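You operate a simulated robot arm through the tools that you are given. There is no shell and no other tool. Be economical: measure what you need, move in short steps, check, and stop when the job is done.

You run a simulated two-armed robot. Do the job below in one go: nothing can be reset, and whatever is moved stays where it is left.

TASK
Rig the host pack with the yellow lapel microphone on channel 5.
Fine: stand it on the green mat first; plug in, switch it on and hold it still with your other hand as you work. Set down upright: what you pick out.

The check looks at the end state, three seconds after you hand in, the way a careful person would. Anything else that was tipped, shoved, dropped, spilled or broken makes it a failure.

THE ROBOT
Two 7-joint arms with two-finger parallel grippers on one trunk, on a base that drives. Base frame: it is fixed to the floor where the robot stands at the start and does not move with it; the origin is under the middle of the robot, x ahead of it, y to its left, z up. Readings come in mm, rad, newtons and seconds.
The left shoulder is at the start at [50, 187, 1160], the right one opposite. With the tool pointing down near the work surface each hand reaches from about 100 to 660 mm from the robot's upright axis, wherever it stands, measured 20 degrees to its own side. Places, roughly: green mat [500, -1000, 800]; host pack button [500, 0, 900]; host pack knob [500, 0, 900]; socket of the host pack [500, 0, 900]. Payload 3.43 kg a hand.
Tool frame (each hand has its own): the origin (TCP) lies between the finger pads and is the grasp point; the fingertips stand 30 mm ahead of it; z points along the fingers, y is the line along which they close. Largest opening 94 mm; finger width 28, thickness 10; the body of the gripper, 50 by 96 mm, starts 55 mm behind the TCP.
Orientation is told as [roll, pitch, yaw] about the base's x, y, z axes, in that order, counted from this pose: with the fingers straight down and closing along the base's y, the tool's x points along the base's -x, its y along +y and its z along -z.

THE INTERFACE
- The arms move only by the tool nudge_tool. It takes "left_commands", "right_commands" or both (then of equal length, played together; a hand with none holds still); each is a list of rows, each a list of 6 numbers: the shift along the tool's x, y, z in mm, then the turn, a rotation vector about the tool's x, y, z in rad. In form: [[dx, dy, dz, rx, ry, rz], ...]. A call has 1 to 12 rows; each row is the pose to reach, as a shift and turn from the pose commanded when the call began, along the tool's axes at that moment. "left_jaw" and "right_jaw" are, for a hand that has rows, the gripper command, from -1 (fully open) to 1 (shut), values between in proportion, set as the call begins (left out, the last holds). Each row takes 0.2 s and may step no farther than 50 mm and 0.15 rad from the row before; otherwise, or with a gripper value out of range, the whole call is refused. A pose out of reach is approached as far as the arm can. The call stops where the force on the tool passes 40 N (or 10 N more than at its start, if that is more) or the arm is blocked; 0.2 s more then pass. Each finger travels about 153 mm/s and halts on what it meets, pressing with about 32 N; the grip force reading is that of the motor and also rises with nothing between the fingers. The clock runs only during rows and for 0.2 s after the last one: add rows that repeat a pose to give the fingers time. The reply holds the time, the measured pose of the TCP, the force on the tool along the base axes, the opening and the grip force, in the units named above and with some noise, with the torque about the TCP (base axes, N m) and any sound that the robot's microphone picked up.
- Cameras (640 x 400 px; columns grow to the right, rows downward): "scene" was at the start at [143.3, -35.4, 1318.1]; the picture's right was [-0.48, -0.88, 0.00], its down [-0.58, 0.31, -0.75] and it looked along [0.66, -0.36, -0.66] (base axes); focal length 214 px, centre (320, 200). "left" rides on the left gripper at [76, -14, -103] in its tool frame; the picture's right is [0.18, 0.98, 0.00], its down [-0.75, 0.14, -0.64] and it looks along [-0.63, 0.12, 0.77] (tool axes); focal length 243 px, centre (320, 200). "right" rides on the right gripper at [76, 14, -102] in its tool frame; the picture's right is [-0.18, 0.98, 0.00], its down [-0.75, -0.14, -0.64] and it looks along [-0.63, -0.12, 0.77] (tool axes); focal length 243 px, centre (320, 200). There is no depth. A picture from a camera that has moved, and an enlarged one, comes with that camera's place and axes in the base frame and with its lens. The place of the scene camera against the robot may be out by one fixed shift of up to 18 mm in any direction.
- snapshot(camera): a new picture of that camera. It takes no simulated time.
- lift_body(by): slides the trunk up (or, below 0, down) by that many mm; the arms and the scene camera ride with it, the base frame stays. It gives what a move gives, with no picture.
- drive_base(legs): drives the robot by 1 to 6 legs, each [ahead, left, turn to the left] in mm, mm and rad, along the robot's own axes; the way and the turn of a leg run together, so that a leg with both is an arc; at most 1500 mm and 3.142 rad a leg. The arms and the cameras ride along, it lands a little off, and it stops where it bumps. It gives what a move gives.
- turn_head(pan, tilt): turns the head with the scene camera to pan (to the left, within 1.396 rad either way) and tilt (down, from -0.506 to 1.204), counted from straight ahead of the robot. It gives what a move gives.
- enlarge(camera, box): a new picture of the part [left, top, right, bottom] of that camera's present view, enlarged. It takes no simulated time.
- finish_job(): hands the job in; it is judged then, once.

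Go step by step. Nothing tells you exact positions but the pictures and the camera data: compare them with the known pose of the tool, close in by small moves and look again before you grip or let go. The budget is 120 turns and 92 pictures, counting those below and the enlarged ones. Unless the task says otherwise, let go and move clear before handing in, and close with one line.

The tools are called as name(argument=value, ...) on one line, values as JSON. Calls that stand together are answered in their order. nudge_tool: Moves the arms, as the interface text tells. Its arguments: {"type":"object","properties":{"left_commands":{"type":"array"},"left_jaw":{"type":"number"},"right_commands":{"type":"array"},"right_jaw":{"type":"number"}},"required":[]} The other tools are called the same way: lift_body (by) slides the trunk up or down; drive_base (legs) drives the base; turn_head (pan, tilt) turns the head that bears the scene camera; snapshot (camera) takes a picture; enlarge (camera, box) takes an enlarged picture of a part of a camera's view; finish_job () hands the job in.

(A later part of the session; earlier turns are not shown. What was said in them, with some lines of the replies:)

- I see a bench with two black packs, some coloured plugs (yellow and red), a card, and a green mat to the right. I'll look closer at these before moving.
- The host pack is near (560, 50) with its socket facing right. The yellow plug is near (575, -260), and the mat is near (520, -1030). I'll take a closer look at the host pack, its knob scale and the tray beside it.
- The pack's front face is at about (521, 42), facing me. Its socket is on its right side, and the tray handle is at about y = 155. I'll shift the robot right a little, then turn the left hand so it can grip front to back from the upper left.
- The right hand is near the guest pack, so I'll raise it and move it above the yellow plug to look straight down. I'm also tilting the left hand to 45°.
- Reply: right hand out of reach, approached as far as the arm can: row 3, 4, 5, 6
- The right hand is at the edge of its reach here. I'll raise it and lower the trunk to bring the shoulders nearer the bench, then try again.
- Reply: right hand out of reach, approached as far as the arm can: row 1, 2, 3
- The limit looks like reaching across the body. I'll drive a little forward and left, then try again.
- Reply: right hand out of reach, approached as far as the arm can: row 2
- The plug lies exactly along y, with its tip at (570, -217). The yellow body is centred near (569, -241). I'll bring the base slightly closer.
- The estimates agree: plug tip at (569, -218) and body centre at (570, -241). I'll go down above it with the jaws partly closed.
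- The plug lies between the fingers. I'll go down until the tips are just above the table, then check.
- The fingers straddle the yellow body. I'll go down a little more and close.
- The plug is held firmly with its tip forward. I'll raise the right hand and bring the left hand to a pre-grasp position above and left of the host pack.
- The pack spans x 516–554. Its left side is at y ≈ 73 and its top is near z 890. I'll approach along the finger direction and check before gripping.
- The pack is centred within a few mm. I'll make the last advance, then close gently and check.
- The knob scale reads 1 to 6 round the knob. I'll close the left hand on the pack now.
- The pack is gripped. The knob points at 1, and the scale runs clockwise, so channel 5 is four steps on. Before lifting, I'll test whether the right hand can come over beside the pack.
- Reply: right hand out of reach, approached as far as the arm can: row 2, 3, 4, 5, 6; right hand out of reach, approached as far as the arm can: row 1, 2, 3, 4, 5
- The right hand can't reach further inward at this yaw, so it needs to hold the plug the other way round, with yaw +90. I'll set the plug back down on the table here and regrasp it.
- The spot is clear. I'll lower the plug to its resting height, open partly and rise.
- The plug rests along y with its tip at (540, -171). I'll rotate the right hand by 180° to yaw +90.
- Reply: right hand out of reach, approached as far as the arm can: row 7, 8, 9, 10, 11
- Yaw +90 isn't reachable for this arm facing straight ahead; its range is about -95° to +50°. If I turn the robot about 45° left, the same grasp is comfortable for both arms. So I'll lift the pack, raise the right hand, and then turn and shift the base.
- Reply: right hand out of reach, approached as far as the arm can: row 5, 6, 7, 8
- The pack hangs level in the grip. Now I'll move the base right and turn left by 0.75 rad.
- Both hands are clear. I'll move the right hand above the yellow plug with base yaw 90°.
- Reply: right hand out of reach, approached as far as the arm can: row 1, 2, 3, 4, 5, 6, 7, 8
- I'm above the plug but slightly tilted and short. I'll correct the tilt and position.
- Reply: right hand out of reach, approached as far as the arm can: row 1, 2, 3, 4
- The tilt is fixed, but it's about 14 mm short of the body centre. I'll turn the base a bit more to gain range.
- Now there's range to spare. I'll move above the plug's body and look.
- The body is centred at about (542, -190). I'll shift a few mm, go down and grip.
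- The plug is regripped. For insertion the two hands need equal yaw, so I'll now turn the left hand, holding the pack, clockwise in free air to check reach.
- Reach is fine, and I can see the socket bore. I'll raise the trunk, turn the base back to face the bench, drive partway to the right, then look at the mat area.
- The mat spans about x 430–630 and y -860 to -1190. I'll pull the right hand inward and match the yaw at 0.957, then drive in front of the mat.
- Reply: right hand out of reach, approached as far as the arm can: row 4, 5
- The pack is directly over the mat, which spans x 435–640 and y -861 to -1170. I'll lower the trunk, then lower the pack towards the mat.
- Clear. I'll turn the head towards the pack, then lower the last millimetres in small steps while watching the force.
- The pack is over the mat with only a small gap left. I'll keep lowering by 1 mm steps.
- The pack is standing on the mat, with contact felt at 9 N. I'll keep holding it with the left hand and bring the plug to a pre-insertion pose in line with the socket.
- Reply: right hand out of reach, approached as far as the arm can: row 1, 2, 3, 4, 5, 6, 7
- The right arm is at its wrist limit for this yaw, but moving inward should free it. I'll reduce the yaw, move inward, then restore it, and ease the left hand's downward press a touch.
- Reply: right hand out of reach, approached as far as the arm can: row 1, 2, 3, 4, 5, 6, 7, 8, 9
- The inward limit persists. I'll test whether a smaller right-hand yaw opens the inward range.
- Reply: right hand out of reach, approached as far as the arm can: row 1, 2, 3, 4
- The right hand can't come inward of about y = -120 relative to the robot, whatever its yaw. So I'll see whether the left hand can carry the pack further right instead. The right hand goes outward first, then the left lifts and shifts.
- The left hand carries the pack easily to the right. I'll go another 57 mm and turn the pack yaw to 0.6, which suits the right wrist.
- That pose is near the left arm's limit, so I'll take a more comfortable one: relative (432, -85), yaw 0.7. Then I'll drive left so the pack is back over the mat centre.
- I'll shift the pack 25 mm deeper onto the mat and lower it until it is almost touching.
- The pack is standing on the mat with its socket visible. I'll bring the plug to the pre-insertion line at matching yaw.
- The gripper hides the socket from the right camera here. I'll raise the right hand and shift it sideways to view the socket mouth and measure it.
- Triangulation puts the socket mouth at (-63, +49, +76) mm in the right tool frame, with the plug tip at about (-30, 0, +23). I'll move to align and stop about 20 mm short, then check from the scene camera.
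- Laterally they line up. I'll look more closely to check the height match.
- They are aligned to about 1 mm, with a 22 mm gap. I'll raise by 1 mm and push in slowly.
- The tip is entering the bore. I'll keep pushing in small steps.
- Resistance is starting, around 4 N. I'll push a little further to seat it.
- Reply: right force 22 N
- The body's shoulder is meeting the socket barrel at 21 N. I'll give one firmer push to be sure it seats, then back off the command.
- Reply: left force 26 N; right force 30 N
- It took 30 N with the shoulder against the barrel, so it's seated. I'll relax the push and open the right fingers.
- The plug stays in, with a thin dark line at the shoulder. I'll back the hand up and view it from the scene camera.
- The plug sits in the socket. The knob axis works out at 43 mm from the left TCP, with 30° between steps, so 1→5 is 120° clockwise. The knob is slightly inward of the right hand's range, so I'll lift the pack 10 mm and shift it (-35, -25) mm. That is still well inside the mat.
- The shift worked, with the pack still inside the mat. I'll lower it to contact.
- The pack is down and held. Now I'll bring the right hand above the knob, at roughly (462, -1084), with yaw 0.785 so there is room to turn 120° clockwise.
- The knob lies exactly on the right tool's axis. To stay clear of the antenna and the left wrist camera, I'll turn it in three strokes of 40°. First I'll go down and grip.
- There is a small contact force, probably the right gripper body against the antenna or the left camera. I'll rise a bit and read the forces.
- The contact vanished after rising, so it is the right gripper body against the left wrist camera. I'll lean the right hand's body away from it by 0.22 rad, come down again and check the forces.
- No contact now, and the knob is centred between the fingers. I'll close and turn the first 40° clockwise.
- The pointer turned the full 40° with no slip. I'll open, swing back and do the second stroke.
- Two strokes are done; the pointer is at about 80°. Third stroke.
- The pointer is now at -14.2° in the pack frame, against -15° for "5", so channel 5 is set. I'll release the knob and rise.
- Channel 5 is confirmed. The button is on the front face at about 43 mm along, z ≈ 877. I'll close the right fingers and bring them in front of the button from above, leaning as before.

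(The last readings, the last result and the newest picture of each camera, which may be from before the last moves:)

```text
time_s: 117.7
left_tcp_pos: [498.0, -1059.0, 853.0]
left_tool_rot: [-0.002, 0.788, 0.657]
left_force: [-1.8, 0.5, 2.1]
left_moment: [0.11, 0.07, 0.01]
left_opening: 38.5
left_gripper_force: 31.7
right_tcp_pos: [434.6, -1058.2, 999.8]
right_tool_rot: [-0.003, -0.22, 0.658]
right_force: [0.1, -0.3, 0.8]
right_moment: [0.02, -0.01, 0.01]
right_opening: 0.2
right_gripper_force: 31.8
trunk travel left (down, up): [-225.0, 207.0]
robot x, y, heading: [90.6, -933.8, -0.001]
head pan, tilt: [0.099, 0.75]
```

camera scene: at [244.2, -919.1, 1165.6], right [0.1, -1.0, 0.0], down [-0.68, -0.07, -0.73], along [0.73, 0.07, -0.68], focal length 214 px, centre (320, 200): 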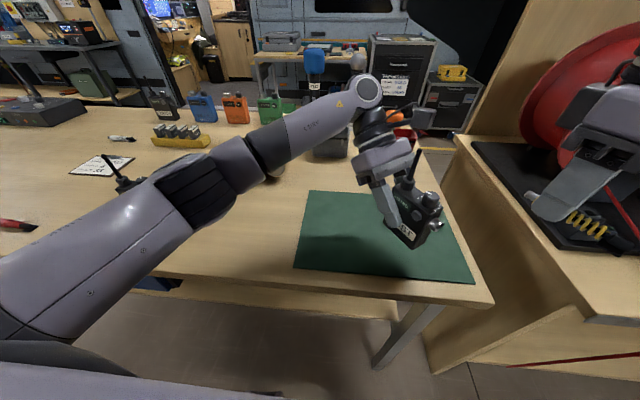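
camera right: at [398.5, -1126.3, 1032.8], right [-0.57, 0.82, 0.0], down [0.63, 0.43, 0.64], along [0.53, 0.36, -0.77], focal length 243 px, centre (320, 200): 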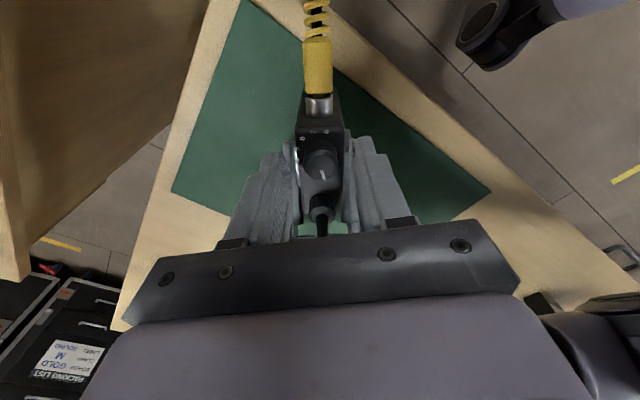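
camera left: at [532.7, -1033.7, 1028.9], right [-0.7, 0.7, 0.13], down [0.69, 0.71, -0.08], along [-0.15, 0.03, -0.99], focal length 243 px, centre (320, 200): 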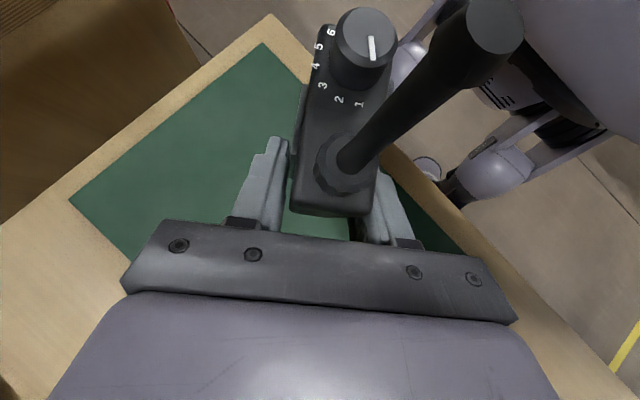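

In position above. I'll go straight down beside the front face and check.

nudge_tool(right_commands=[[8.7, 0, 39, 0, 0, 0], [15.3, 0, 68.3, 0, 0, 0], [19.6, 0, 87.8, 0, 0, 0], [21.4, 0, 95.6, 0, 0, 0]])

enlarge(camera="scene", box=[370, 150, 500, 280])

enlarge(camera="right", box=[220, 60, 420, 240])

```text
time_s: 118.7
left_tcp_pos: [497.7, -1059.0, 852.4]
left_tool_rot: [-0.003, 0.787, 0.656]
left_force: [-1.4, 0.6, 1.0]
left_moment: [0.1, 0.08, -0.01]
left_opening: 38.3
left_gripper_force: 31.9
right_tcp_pos: [435.4, -1058.5, 902.2]
right_tool_rot: [-0.001, -0.221, 0.657]
right_force: [-0.8, -0.2, -0.6]
right_moment: [-0.01, -0.01, 0.01]
right_opening: 0.1
right_gripper_force: 31.7
trunk travel left (down, up): [-225.0, 207.0]
robot x, y, heading: [91.7, -932.4, 0.002]
head pan, tilt: [0.099, 0.75]
```

```text
3.08 times, centred on (435, 215) of scene
camera zoom: at [244.0, -919.1, 1165.7], right [0.1, -1.0, 0.0], down [-0.68, -0.07, -0.73], along [0.73, 0.07, -0.68], focal length 660 px, centre (-34, 154)
```

zoom: 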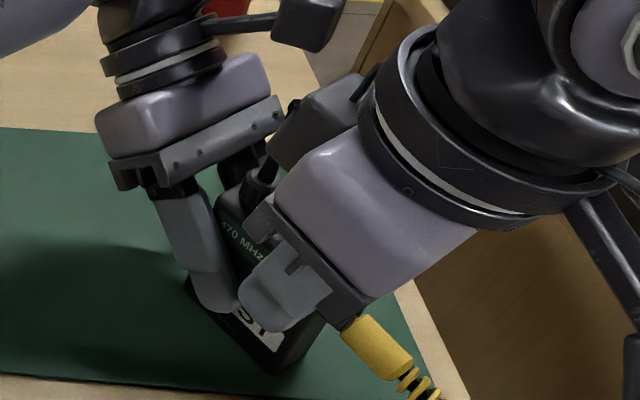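

```text
2.22 times, centred on (320, 150) of right
camera zoom: at [348.9, -1105.5, 985.5], right [-0.46, 0.89, 0.04], down [0.56, 0.25, 0.79], along [0.69, 0.38, -0.61], focal length 539 px, centre (320, 311)
```

zoom: 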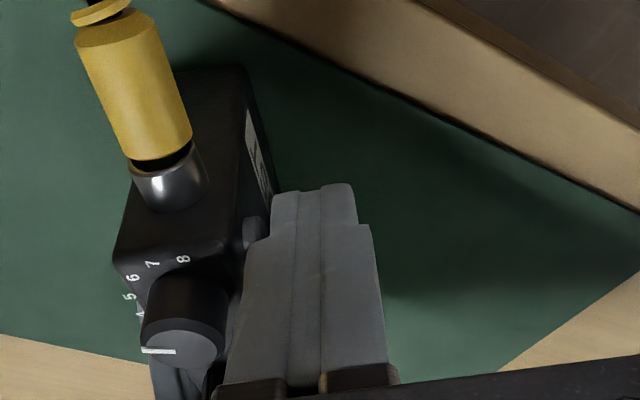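

The fingertip is right beside the button. I'll press toward it in small steps and listen.

nudge_tool(right_commands=[[0, -3, 0, 0, 0, 0], [0, -5, 0, 0, 0, 0], [0, -6.5, 0, 0, 0, 0]])

enlarge(camera="right", box=[220, 60, 420, 240])

```text
time_s: 119.5
left_tcp_pos: [497.4, -1059.4, 852.9]
left_tool_rot: [0.0, 0.787, 0.658]
left_force: [-0.4, 0.9, 0.9]
left_moment: [0.12, 0.06, 0.0]
left_opening: 38.5
left_gripper_force: 31.7
right_tcp_pos: [437.7, -1064.5, 902.2]
right_tool_rot: [-0.003, -0.219, 0.656]
right_force: [-0.5, 1.3, 0.7]
right_moment: [-0.01, 0.01, 0.01]
right_opening: 0.0
right_gripper_force: 31.9
trunk travel left (down, up): [-225.0, 207.0]
robot x, y, heading: [91.6, -934.4, 0.0]
head pan, tilt: [0.099, 0.75]
```

```text
2.22 times, centred on (320, 150) of right
camera zoom: at [353.1, -1110.7, 986.1], right [-0.46, 0.89, 0.04], down [0.56, 0.25, 0.79], along [0.69, 0.38, -0.61], focal length 539 px, centre (320, 311)
```

zoom: 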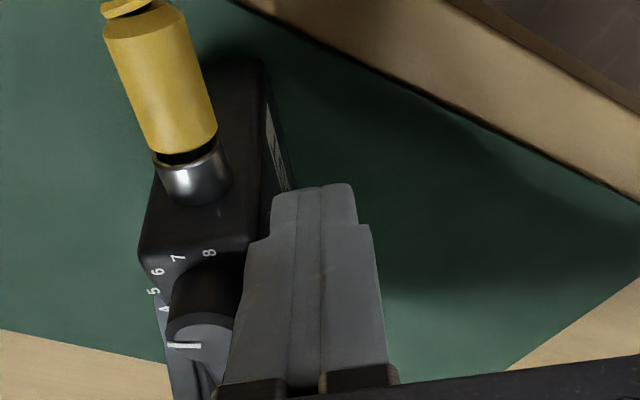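

nudge_tool(right_commands=[[0, -1, 0, 0, 0, 0], [0, -2, 0, 0, 0, 0], [0, -3, 0, 0, 0, 0]])

nudge_tool(right_commands=[[0, -1, 0, 0, 0, 0], [0, -2, 0, 0, 0, 0]])

```text
time_s: 120.3
left_tcp_pos: [497.2, -1060.1, 852.6]
left_tool_rot: [0.0, 0.787, 0.658]
left_force: [0.3, -1.6, 0.2]
left_moment: [0.16, 0.11, 0.06]
left_opening: 38.5
left_gripper_force: 32.3
right_tcp_pos: [440.3, -1066.1, 901.9]
right_tool_rot: [-0.001, -0.221, 0.657]
right_force: [-2.4, 2.6, 0.7]
right_moment: [0.09, 0.05, 0.02]
right_opening: 0.0
right_gripper_force: 32.4
trunk travel left (down, up): [-225.0, 207.0]
robot x, y, heading: [94.1, -931.1, -0.002]
head pan, tilt: [0.099, 0.75]
heard: click
```

```text
time_s: 120.9
left_tcp_pos: [498.9, -1058.2, 851.9]
left_tool_rot: [-0.002, 0.787, 0.658]
left_force: [3.1, -4.5, 0.4]
left_moment: [0.18, 0.15, 0.26]
left_opening: 38.5
left_gripper_force: 32.1
right_tcp_pos: [440.7, -1067.3, 903.6]
right_tool_rot: [0.0, -0.219, 0.655]
right_force: [-4.7, 6.0, -0.1]
right_moment: [0.14, 0.12, 0.05]
right_opening: 0.1
right_gripper_force: 31.2
trunk travel left (down, up): [-225.0, 207.0]
robot x, y, heading: [94.9, -933.3, 0.003]
head pan, tilt: [0.099, 0.75]
```

A click was heard, so the button switched. I'll withdraw sideways, rise, and check the display.

nudge_tool(right_commands=[[0, 4, 0, 0, 0, 0], [0, 9, 0, 0, 0, 0], [-8.7, 10, -39, 0, 0, 0], [-17, 8, -78, 0, 0, 0], [-24, 0, -117, 0, 0, 0], [-24, -40, -130, 0, 0, 0], [-24, -80, -130, 0, 0, 0]])

enlarge(camera="scene", box=[390, 170, 490, 270])

```text
time_s: 122.5
left_tcp_pos: [498.0, -1058.8, 852.6]
left_tool_rot: [-0.003, 0.787, 0.657]
left_force: [-0.7, 1.6, -0.1]
left_moment: [0.05, 0.07, -0.13]
left_opening: 38.4
left_gripper_force: 32.0
right_tcp_pos: [487.3, -1133.3, 1035.2]
right_tool_rot: [-0.001, -0.218, 0.658]
right_force: [0.1, -0.3, 0.0]
right_moment: [0.03, 0.01, -0.03]
right_opening: 0.0
right_gripper_force: 32.0
trunk travel left (down, up): [-225.0, 207.0]
robot x, y, heading: [91.1, -933.8, -0.002]
head pan, tilt: [0.099, 0.75]
```

```text
4.00 times, centred on (440, 220) of scene
camera zoom: at [244.0, -919.0, 1165.7], right [0.1, -1.0, 0.0], down [-0.68, -0.07, -0.73], along [0.73, 0.07, -0.68], focal length 858 px, centre (-160, 120)
```

zoom: 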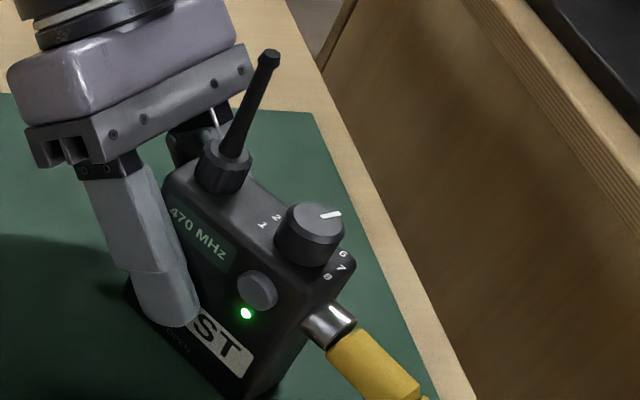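

The green light is on. When I backed off earlier, the plug may have crept out a millimetre or two, so I'll regrasp its body, press it fully home and release it while still pressing lightly.

nudge_tool(right_commands=[[10, 14, 0, 0, 0, 0], [20, 28, 10, 0, 0.07, 0], [32, 42, 30, 0, 0.15, 0], [45, 55.6, 55, 0, 0.22, 0], [53.6, 55.6, 85.4, 0, 0.22, 0], [53.6, 55.6, 85.4, 0, 0.22, 0]], right_jaw=0.15)

enlarge(camera="right", box=[220, 60, 420, 260])

```text
time_s: 123.9
left_tcp_pos: [498.7, -1059.0, 853.0]
left_tool_rot: [-0.002, 0.787, 0.657]
left_force: [-0.9, 1.3, 0.6]
left_moment: [0.12, 0.04, -0.02]
left_opening: 38.8
left_gripper_force: 32.2
right_tcp_pos: [426.4, -1110.3, 939.0]
right_tool_rot: [-0.002, 0.002, 0.656]
right_force: [-0.4, 1.0, 0.0]
right_moment: [-0.02, 0.01, 0.02]
right_opening: 39.7
right_gripper_force: 0.1
trunk travel left (down, up): [-225.0, 207.0]
robot x, y, heading: [92.3, -935.1, 0.001]
head pan, tilt: [0.099, 0.75]
```

```text
2.00 times, centred on (320, 160) of right
camera zoom: at [356.8, -1144.5, 1042.1], right [-0.45, 0.89, 0.0], down [0.68, 0.35, 0.64], along [0.57, 0.29, -0.77], focal length 485 px, centre (320, 280)
```

zoom: 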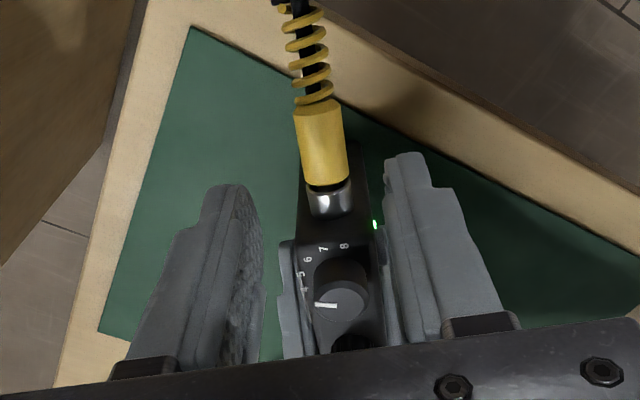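

Aligned over the body. I'll go down, grip, then push.

nudge_tool(right_commands=[[0, 0, 25, 0, 0, 0], [0, 0, 46, 0, 0, 0], [0, 0, 46, 0, 0, 0]])

nudge_tool(right_commands=[[0, 0, 0, 0, 0, 0], [0, 0, 0, 0, 0, 0], [0, 0, 0, 0, 0, 0]], right_jaw=1)

nudge_tool(right_commands=[[-2, 0, 0, 0, 0, 0], [-4, 0, 0, 0, 0, 0], [-5.5, 0, 0, 0, 0, 0]])

```text
time_s: 124.7
left_tcp_pos: [497.5, -1059.7, 853.0]
left_tool_rot: [-0.002, 0.786, 0.656]
left_force: [-0.2, 1.5, 0.6]
left_moment: [0.08, 0.05, -0.04]
left_opening: 38.9
left_gripper_force: 31.7
right_tcp_pos: [425.5, -1110.0, 893.7]
right_tool_rot: [-0.002, 0.002, 0.656]
right_force: [-0.5, -1.0, 0.1]
right_moment: [-0.03, 0.02, -0.01]
right_opening: 39.9
right_gripper_force: 0.1
trunk travel left (down, up): [-225.0, 207.0]
robot x, y, heading: [91.4, -931.4, -0.001]
head pan, tilt: [0.099, 0.75]
```

```text
time_s: 125.5
left_tcp_pos: [497.3, -1058.7, 852.2]
left_tool_rot: [-0.002, 0.788, 0.658]
left_force: [-0.5, 0.8, 1.5]
left_moment: [0.07, 0.09, -0.03]
left_opening: 38.7
left_gripper_force: 32.2
right_tcp_pos: [427.5, -1110.1, 895.4]
right_tool_rot: [-0.001, 0.002, 0.656]
right_force: [0.2, -0.4, -1.6]
right_moment: [-0.01, 0.01, 0.0]
right_opening: 16.4
right_gripper_force: 32.2
trunk travel left (down, up): [-225.0, 207.0]
robot x, y, heading: [95.7, -932.2, 0.001]
head pan, tilt: [0.099, 0.75]
```

```text
time_s: 126.3
left_tcp_pos: [498.5, -1058.8, 852.5]
left_tool_rot: [0.0, 0.783, 0.661]
left_force: [10.2, 9.5, 0.5]
left_moment: [-0.37, 0.52, -0.03]
left_opening: 38.5
left_gripper_force: 32.0
right_tcp_pos: [428.2, -1109.0, 893.9]
right_tool_rot: [-0.001, 0.007, 0.657]
right_force: [-15.8, -13.5, 4.8]
right_moment: [-0.35, 0.47, -0.05]
right_opening: 16.4
right_gripper_force: 31.9
trunk travel left (down, up): [-225.0, 207.0]
robot x, y, heading: [93.1, -932.9, 0.001]
head pan, tilt: [0.099, 0.75]
```

It barely moved under 21 N, so the plug was already fully seated. I'll open here and rise clear.

nudge_tool(right_commands=[[0, 0, 0, 0, 0, 0], [4, 0, 0, 0, 0, 0], [5, 0, 0, 0, 0, 0]], right_jaw=0.15)

nudge_tool(right_commands=[[0, 0, -40, 0, 0, 0], [0, 0, -85, 0, 0, 0], [0, 0, -130, 0, 0, 0], [10, -40, -150, 0, 0, 0], [20, -80, -150, 0, 0, 0], [20, -110, -150, 0, 0, 0]])

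enlarge(camera="scene", box=[390, 170, 510, 290])

```text
time_s: 127.1
left_tcp_pos: [497.7, -1059.1, 851.0]
left_tool_rot: [-0.002, 0.788, 0.657]
left_force: [-1.1, -1.4, -0.4]
left_moment: [0.05, -0.01, 0.05]
left_opening: 38.6
left_gripper_force: 32.0
right_tcp_pos: [426.1, -1110.1, 894.5]
right_tool_rot: [-0.002, 0.001, 0.657]
right_force: [0.6, -0.4, 0.6]
right_moment: [0.0, -0.01, 0.01]
right_opening: 40.1
right_gripper_force: 0.0
trunk travel left (down, up): [-225.0, 207.0]
robot x, y, heading: [91.4, -935.1, 0.001]
head pan, tilt: [0.099, 0.75]
```

```text
time_s: 128.5
left_tcp_pos: [498.4, -1058.9, 852.3]
left_tool_rot: [-0.002, 0.785, 0.658]
left_force: [1.6, 0.1, -0.7]
left_moment: [0.16, -0.14, -0.03]
left_opening: 38.4
left_gripper_force: 32.0
right_tcp_pos: [477.5, -1210.7, 1043.1]
right_tool_rot: [-0.002, 0.001, 0.655]
right_force: [-0.5, -0.3, -0.4]
right_moment: [-0.03, -0.02, -0.04]
right_opening: 39.9
right_gripper_force: 0.0
trunk travel left (down, up): [-225.0, 207.0]
robot x, y, heading: [89.6, -927.8, -0.003]
head pan, tilt: [0.099, 0.75]
```

```text
3.33 times, centred on (450, 230) of scene
camera zoom: at [244.1, -919.1, 1165.7], right [0.1, -1.0, 0.0], down [-0.68, -0.07, -0.73], along [0.73, 0.07, -0.68], focal length 715 px, centre (-113, 100)
```

zoom: 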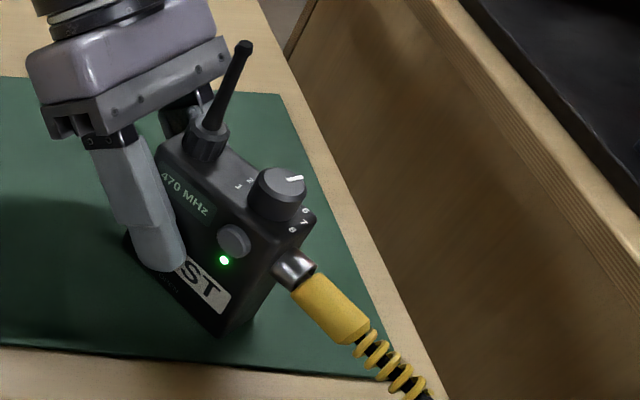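

All set: the plug is in, the knob is on 5 and the LED is green. I'll settle the pack onto the mat, open the left hand and check it stands.

nudge_tool(left_commands=[[-0.5, 0, 0.5, 0, 0, 0], [-0.7, 0, 0.7, 0, 0, 0]])

nudge_tool(left_commands=[[0, 0, 0, 0, 0, 0], [0, 0, 0, 0, 0, 0], [0, 0, 0, 0, 0, 0]], left_jaw=-0.6)

enlarge(camera="scene", box=[370, 150, 510, 290])

```text
time_s: 129.1
left_tcp_pos: [498.4, -1058.6, 852.2]
left_tool_rot: [-0.003, 0.787, 0.655]
left_force: [2.2, 2.3, 8.9]
left_moment: [0.34, -0.19, -0.02]
left_opening: 38.2
left_gripper_force: 31.7
right_tcp_pos: [477.6, -1210.8, 1043.1]
right_tool_rot: [-0.001, -0.001, 0.657]
right_force: [-0.8, 0.5, -0.1]
right_moment: [0.0, -0.01, -0.02]
right_opening: 40.3
right_gripper_force: 0.0
trunk travel left (down, up): [-225.0, 207.0]
robot x, y, heading: [95.5, -931.7, 0.003]
head pan, tilt: [0.099, 0.75]
```

```text
time_s: 129.9
left_tcp_pos: [498.8, -1059.3, 851.1]
left_tool_rot: [-0.001, 0.785, 0.657]
left_force: [0.4, 0.1, 0.5]
left_moment: [-0.03, -0.02, -0.02]
left_opening: 75.3
left_gripper_force: 0.0
right_tcp_pos: [477.8, -1209.7, 1041.7]
right_tool_rot: [-0.002, 0.001, 0.657]
right_force: [0.1, 1.0, -0.3]
right_moment: [0.0, -0.02, -0.01]
right_opening: 40.0
right_gripper_force: 0.2
trunk travel left (down, up): [-225.0, 207.0]
robot x, y, heading: [90.3, -934.4, 0.003]
head pan, tilt: [0.099, 0.75]
```

```text
2.86 times, centred on (440, 220) of scene
camera zoom: at [244.1, -919.2, 1165.7], right [0.1, -1.0, 0.0], down [-0.68, -0.07, -0.73], along [0.73, 0.07, -0.68], focal length 613 px, centre (-23, 143)
```

zoom: 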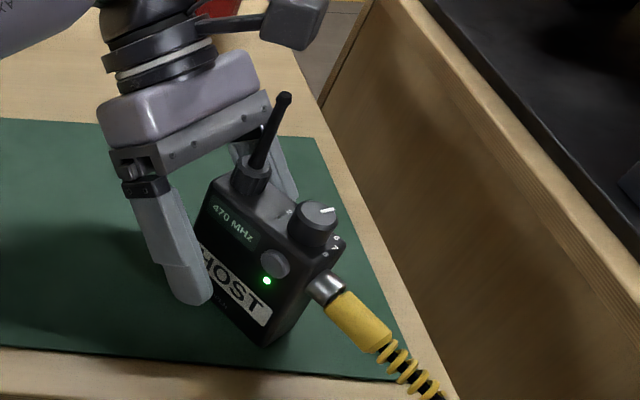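

The pack stands on its own. I'll withdraw the left hand back along its approach, then up.

nudge_tool(left_commands=[[0, 0, -20, 0, 0, 0], [0, 0, -45, 0, 0, 0], [0, 0, -75, 0, 0, 0], [20, 0, -105, 0, 0, 0], [45, 0, -130, 0, 0, 0], [70, 0, -155, 0, 0, 0]])

snapshot(camera="scene")

enlarge(camera="scene", box=[370, 150, 510, 290])

```text
time_s: 131.3
left_tcp_pos: [554.8, -1009.9, 1004.6]
left_tool_rot: [0.011, 0.794, 0.692]
left_force: [0.4, 0.6, -0.3]
left_moment: [-0.01, 0.01, 0.02]
left_opening: 75.2
left_gripper_force: 0.0
right_tcp_pos: [478.2, -1211.1, 1043.2]
right_tool_rot: [0.0, 0.003, 0.656]
right_force: [0.5, 0.5, 0.1]
right_moment: [-0.03, 0.03, 0.01]
right_opening: 39.9
right_gripper_force: 0.1
trunk travel left (down, up): [-225.0, 207.0]
robot x, y, heading: [90.3, -935.9, 0.003]
head pan, tilt: [0.099, 0.75]
```

```text
10 pictures are left
camera scene: at [244.4, -918.8, 1165.5], right [0.1, -1.0, 0.0], down [-0.68, -0.07, -0.73], along [0.73, 0.07, -0.68], focal length 214 px, centre (320, 200)
```

scene: 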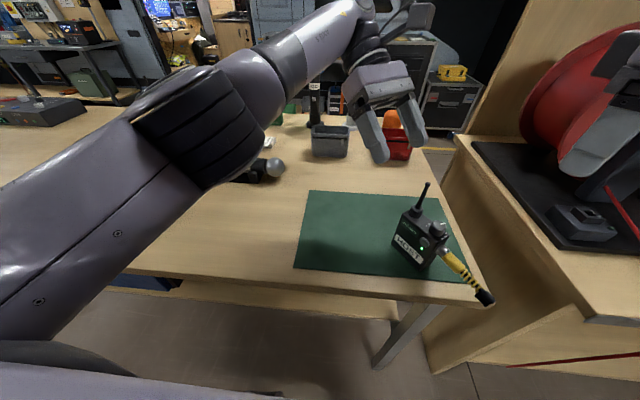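

```text
2.86 times, centred on (440, 220) of scene
camera zoom: at [244.4, -918.8, 1165.5], right [0.1, -1.0, 0.0], down [-0.68, -0.07, -0.73], along [0.73, 0.07, -0.68], focal length 613 px, centre (-23, 143)
```

zoom: 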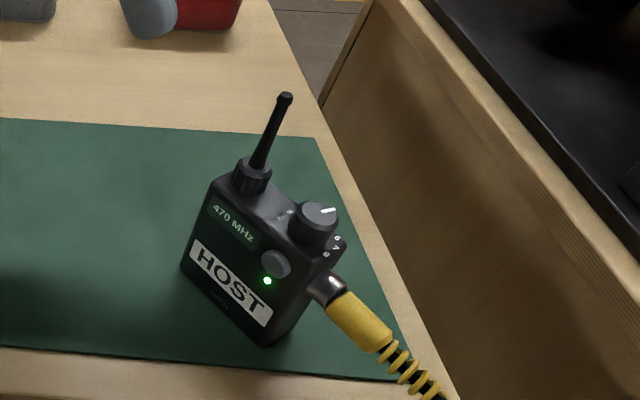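

The host pack stands upright on the green mat. The yellow lapel mic is plugged in, the knob is on 5, the light is on, and both hands are clear, so I'm handing in.

finish_job()

```text
The job is handed in.
```

The host pack is upright on the green mat with the yellow lapel microphone plugged in, set to channel 5 and switched on (its green light is lit). The card on the bench lists the host on channel 4; I set 5 as you asked.
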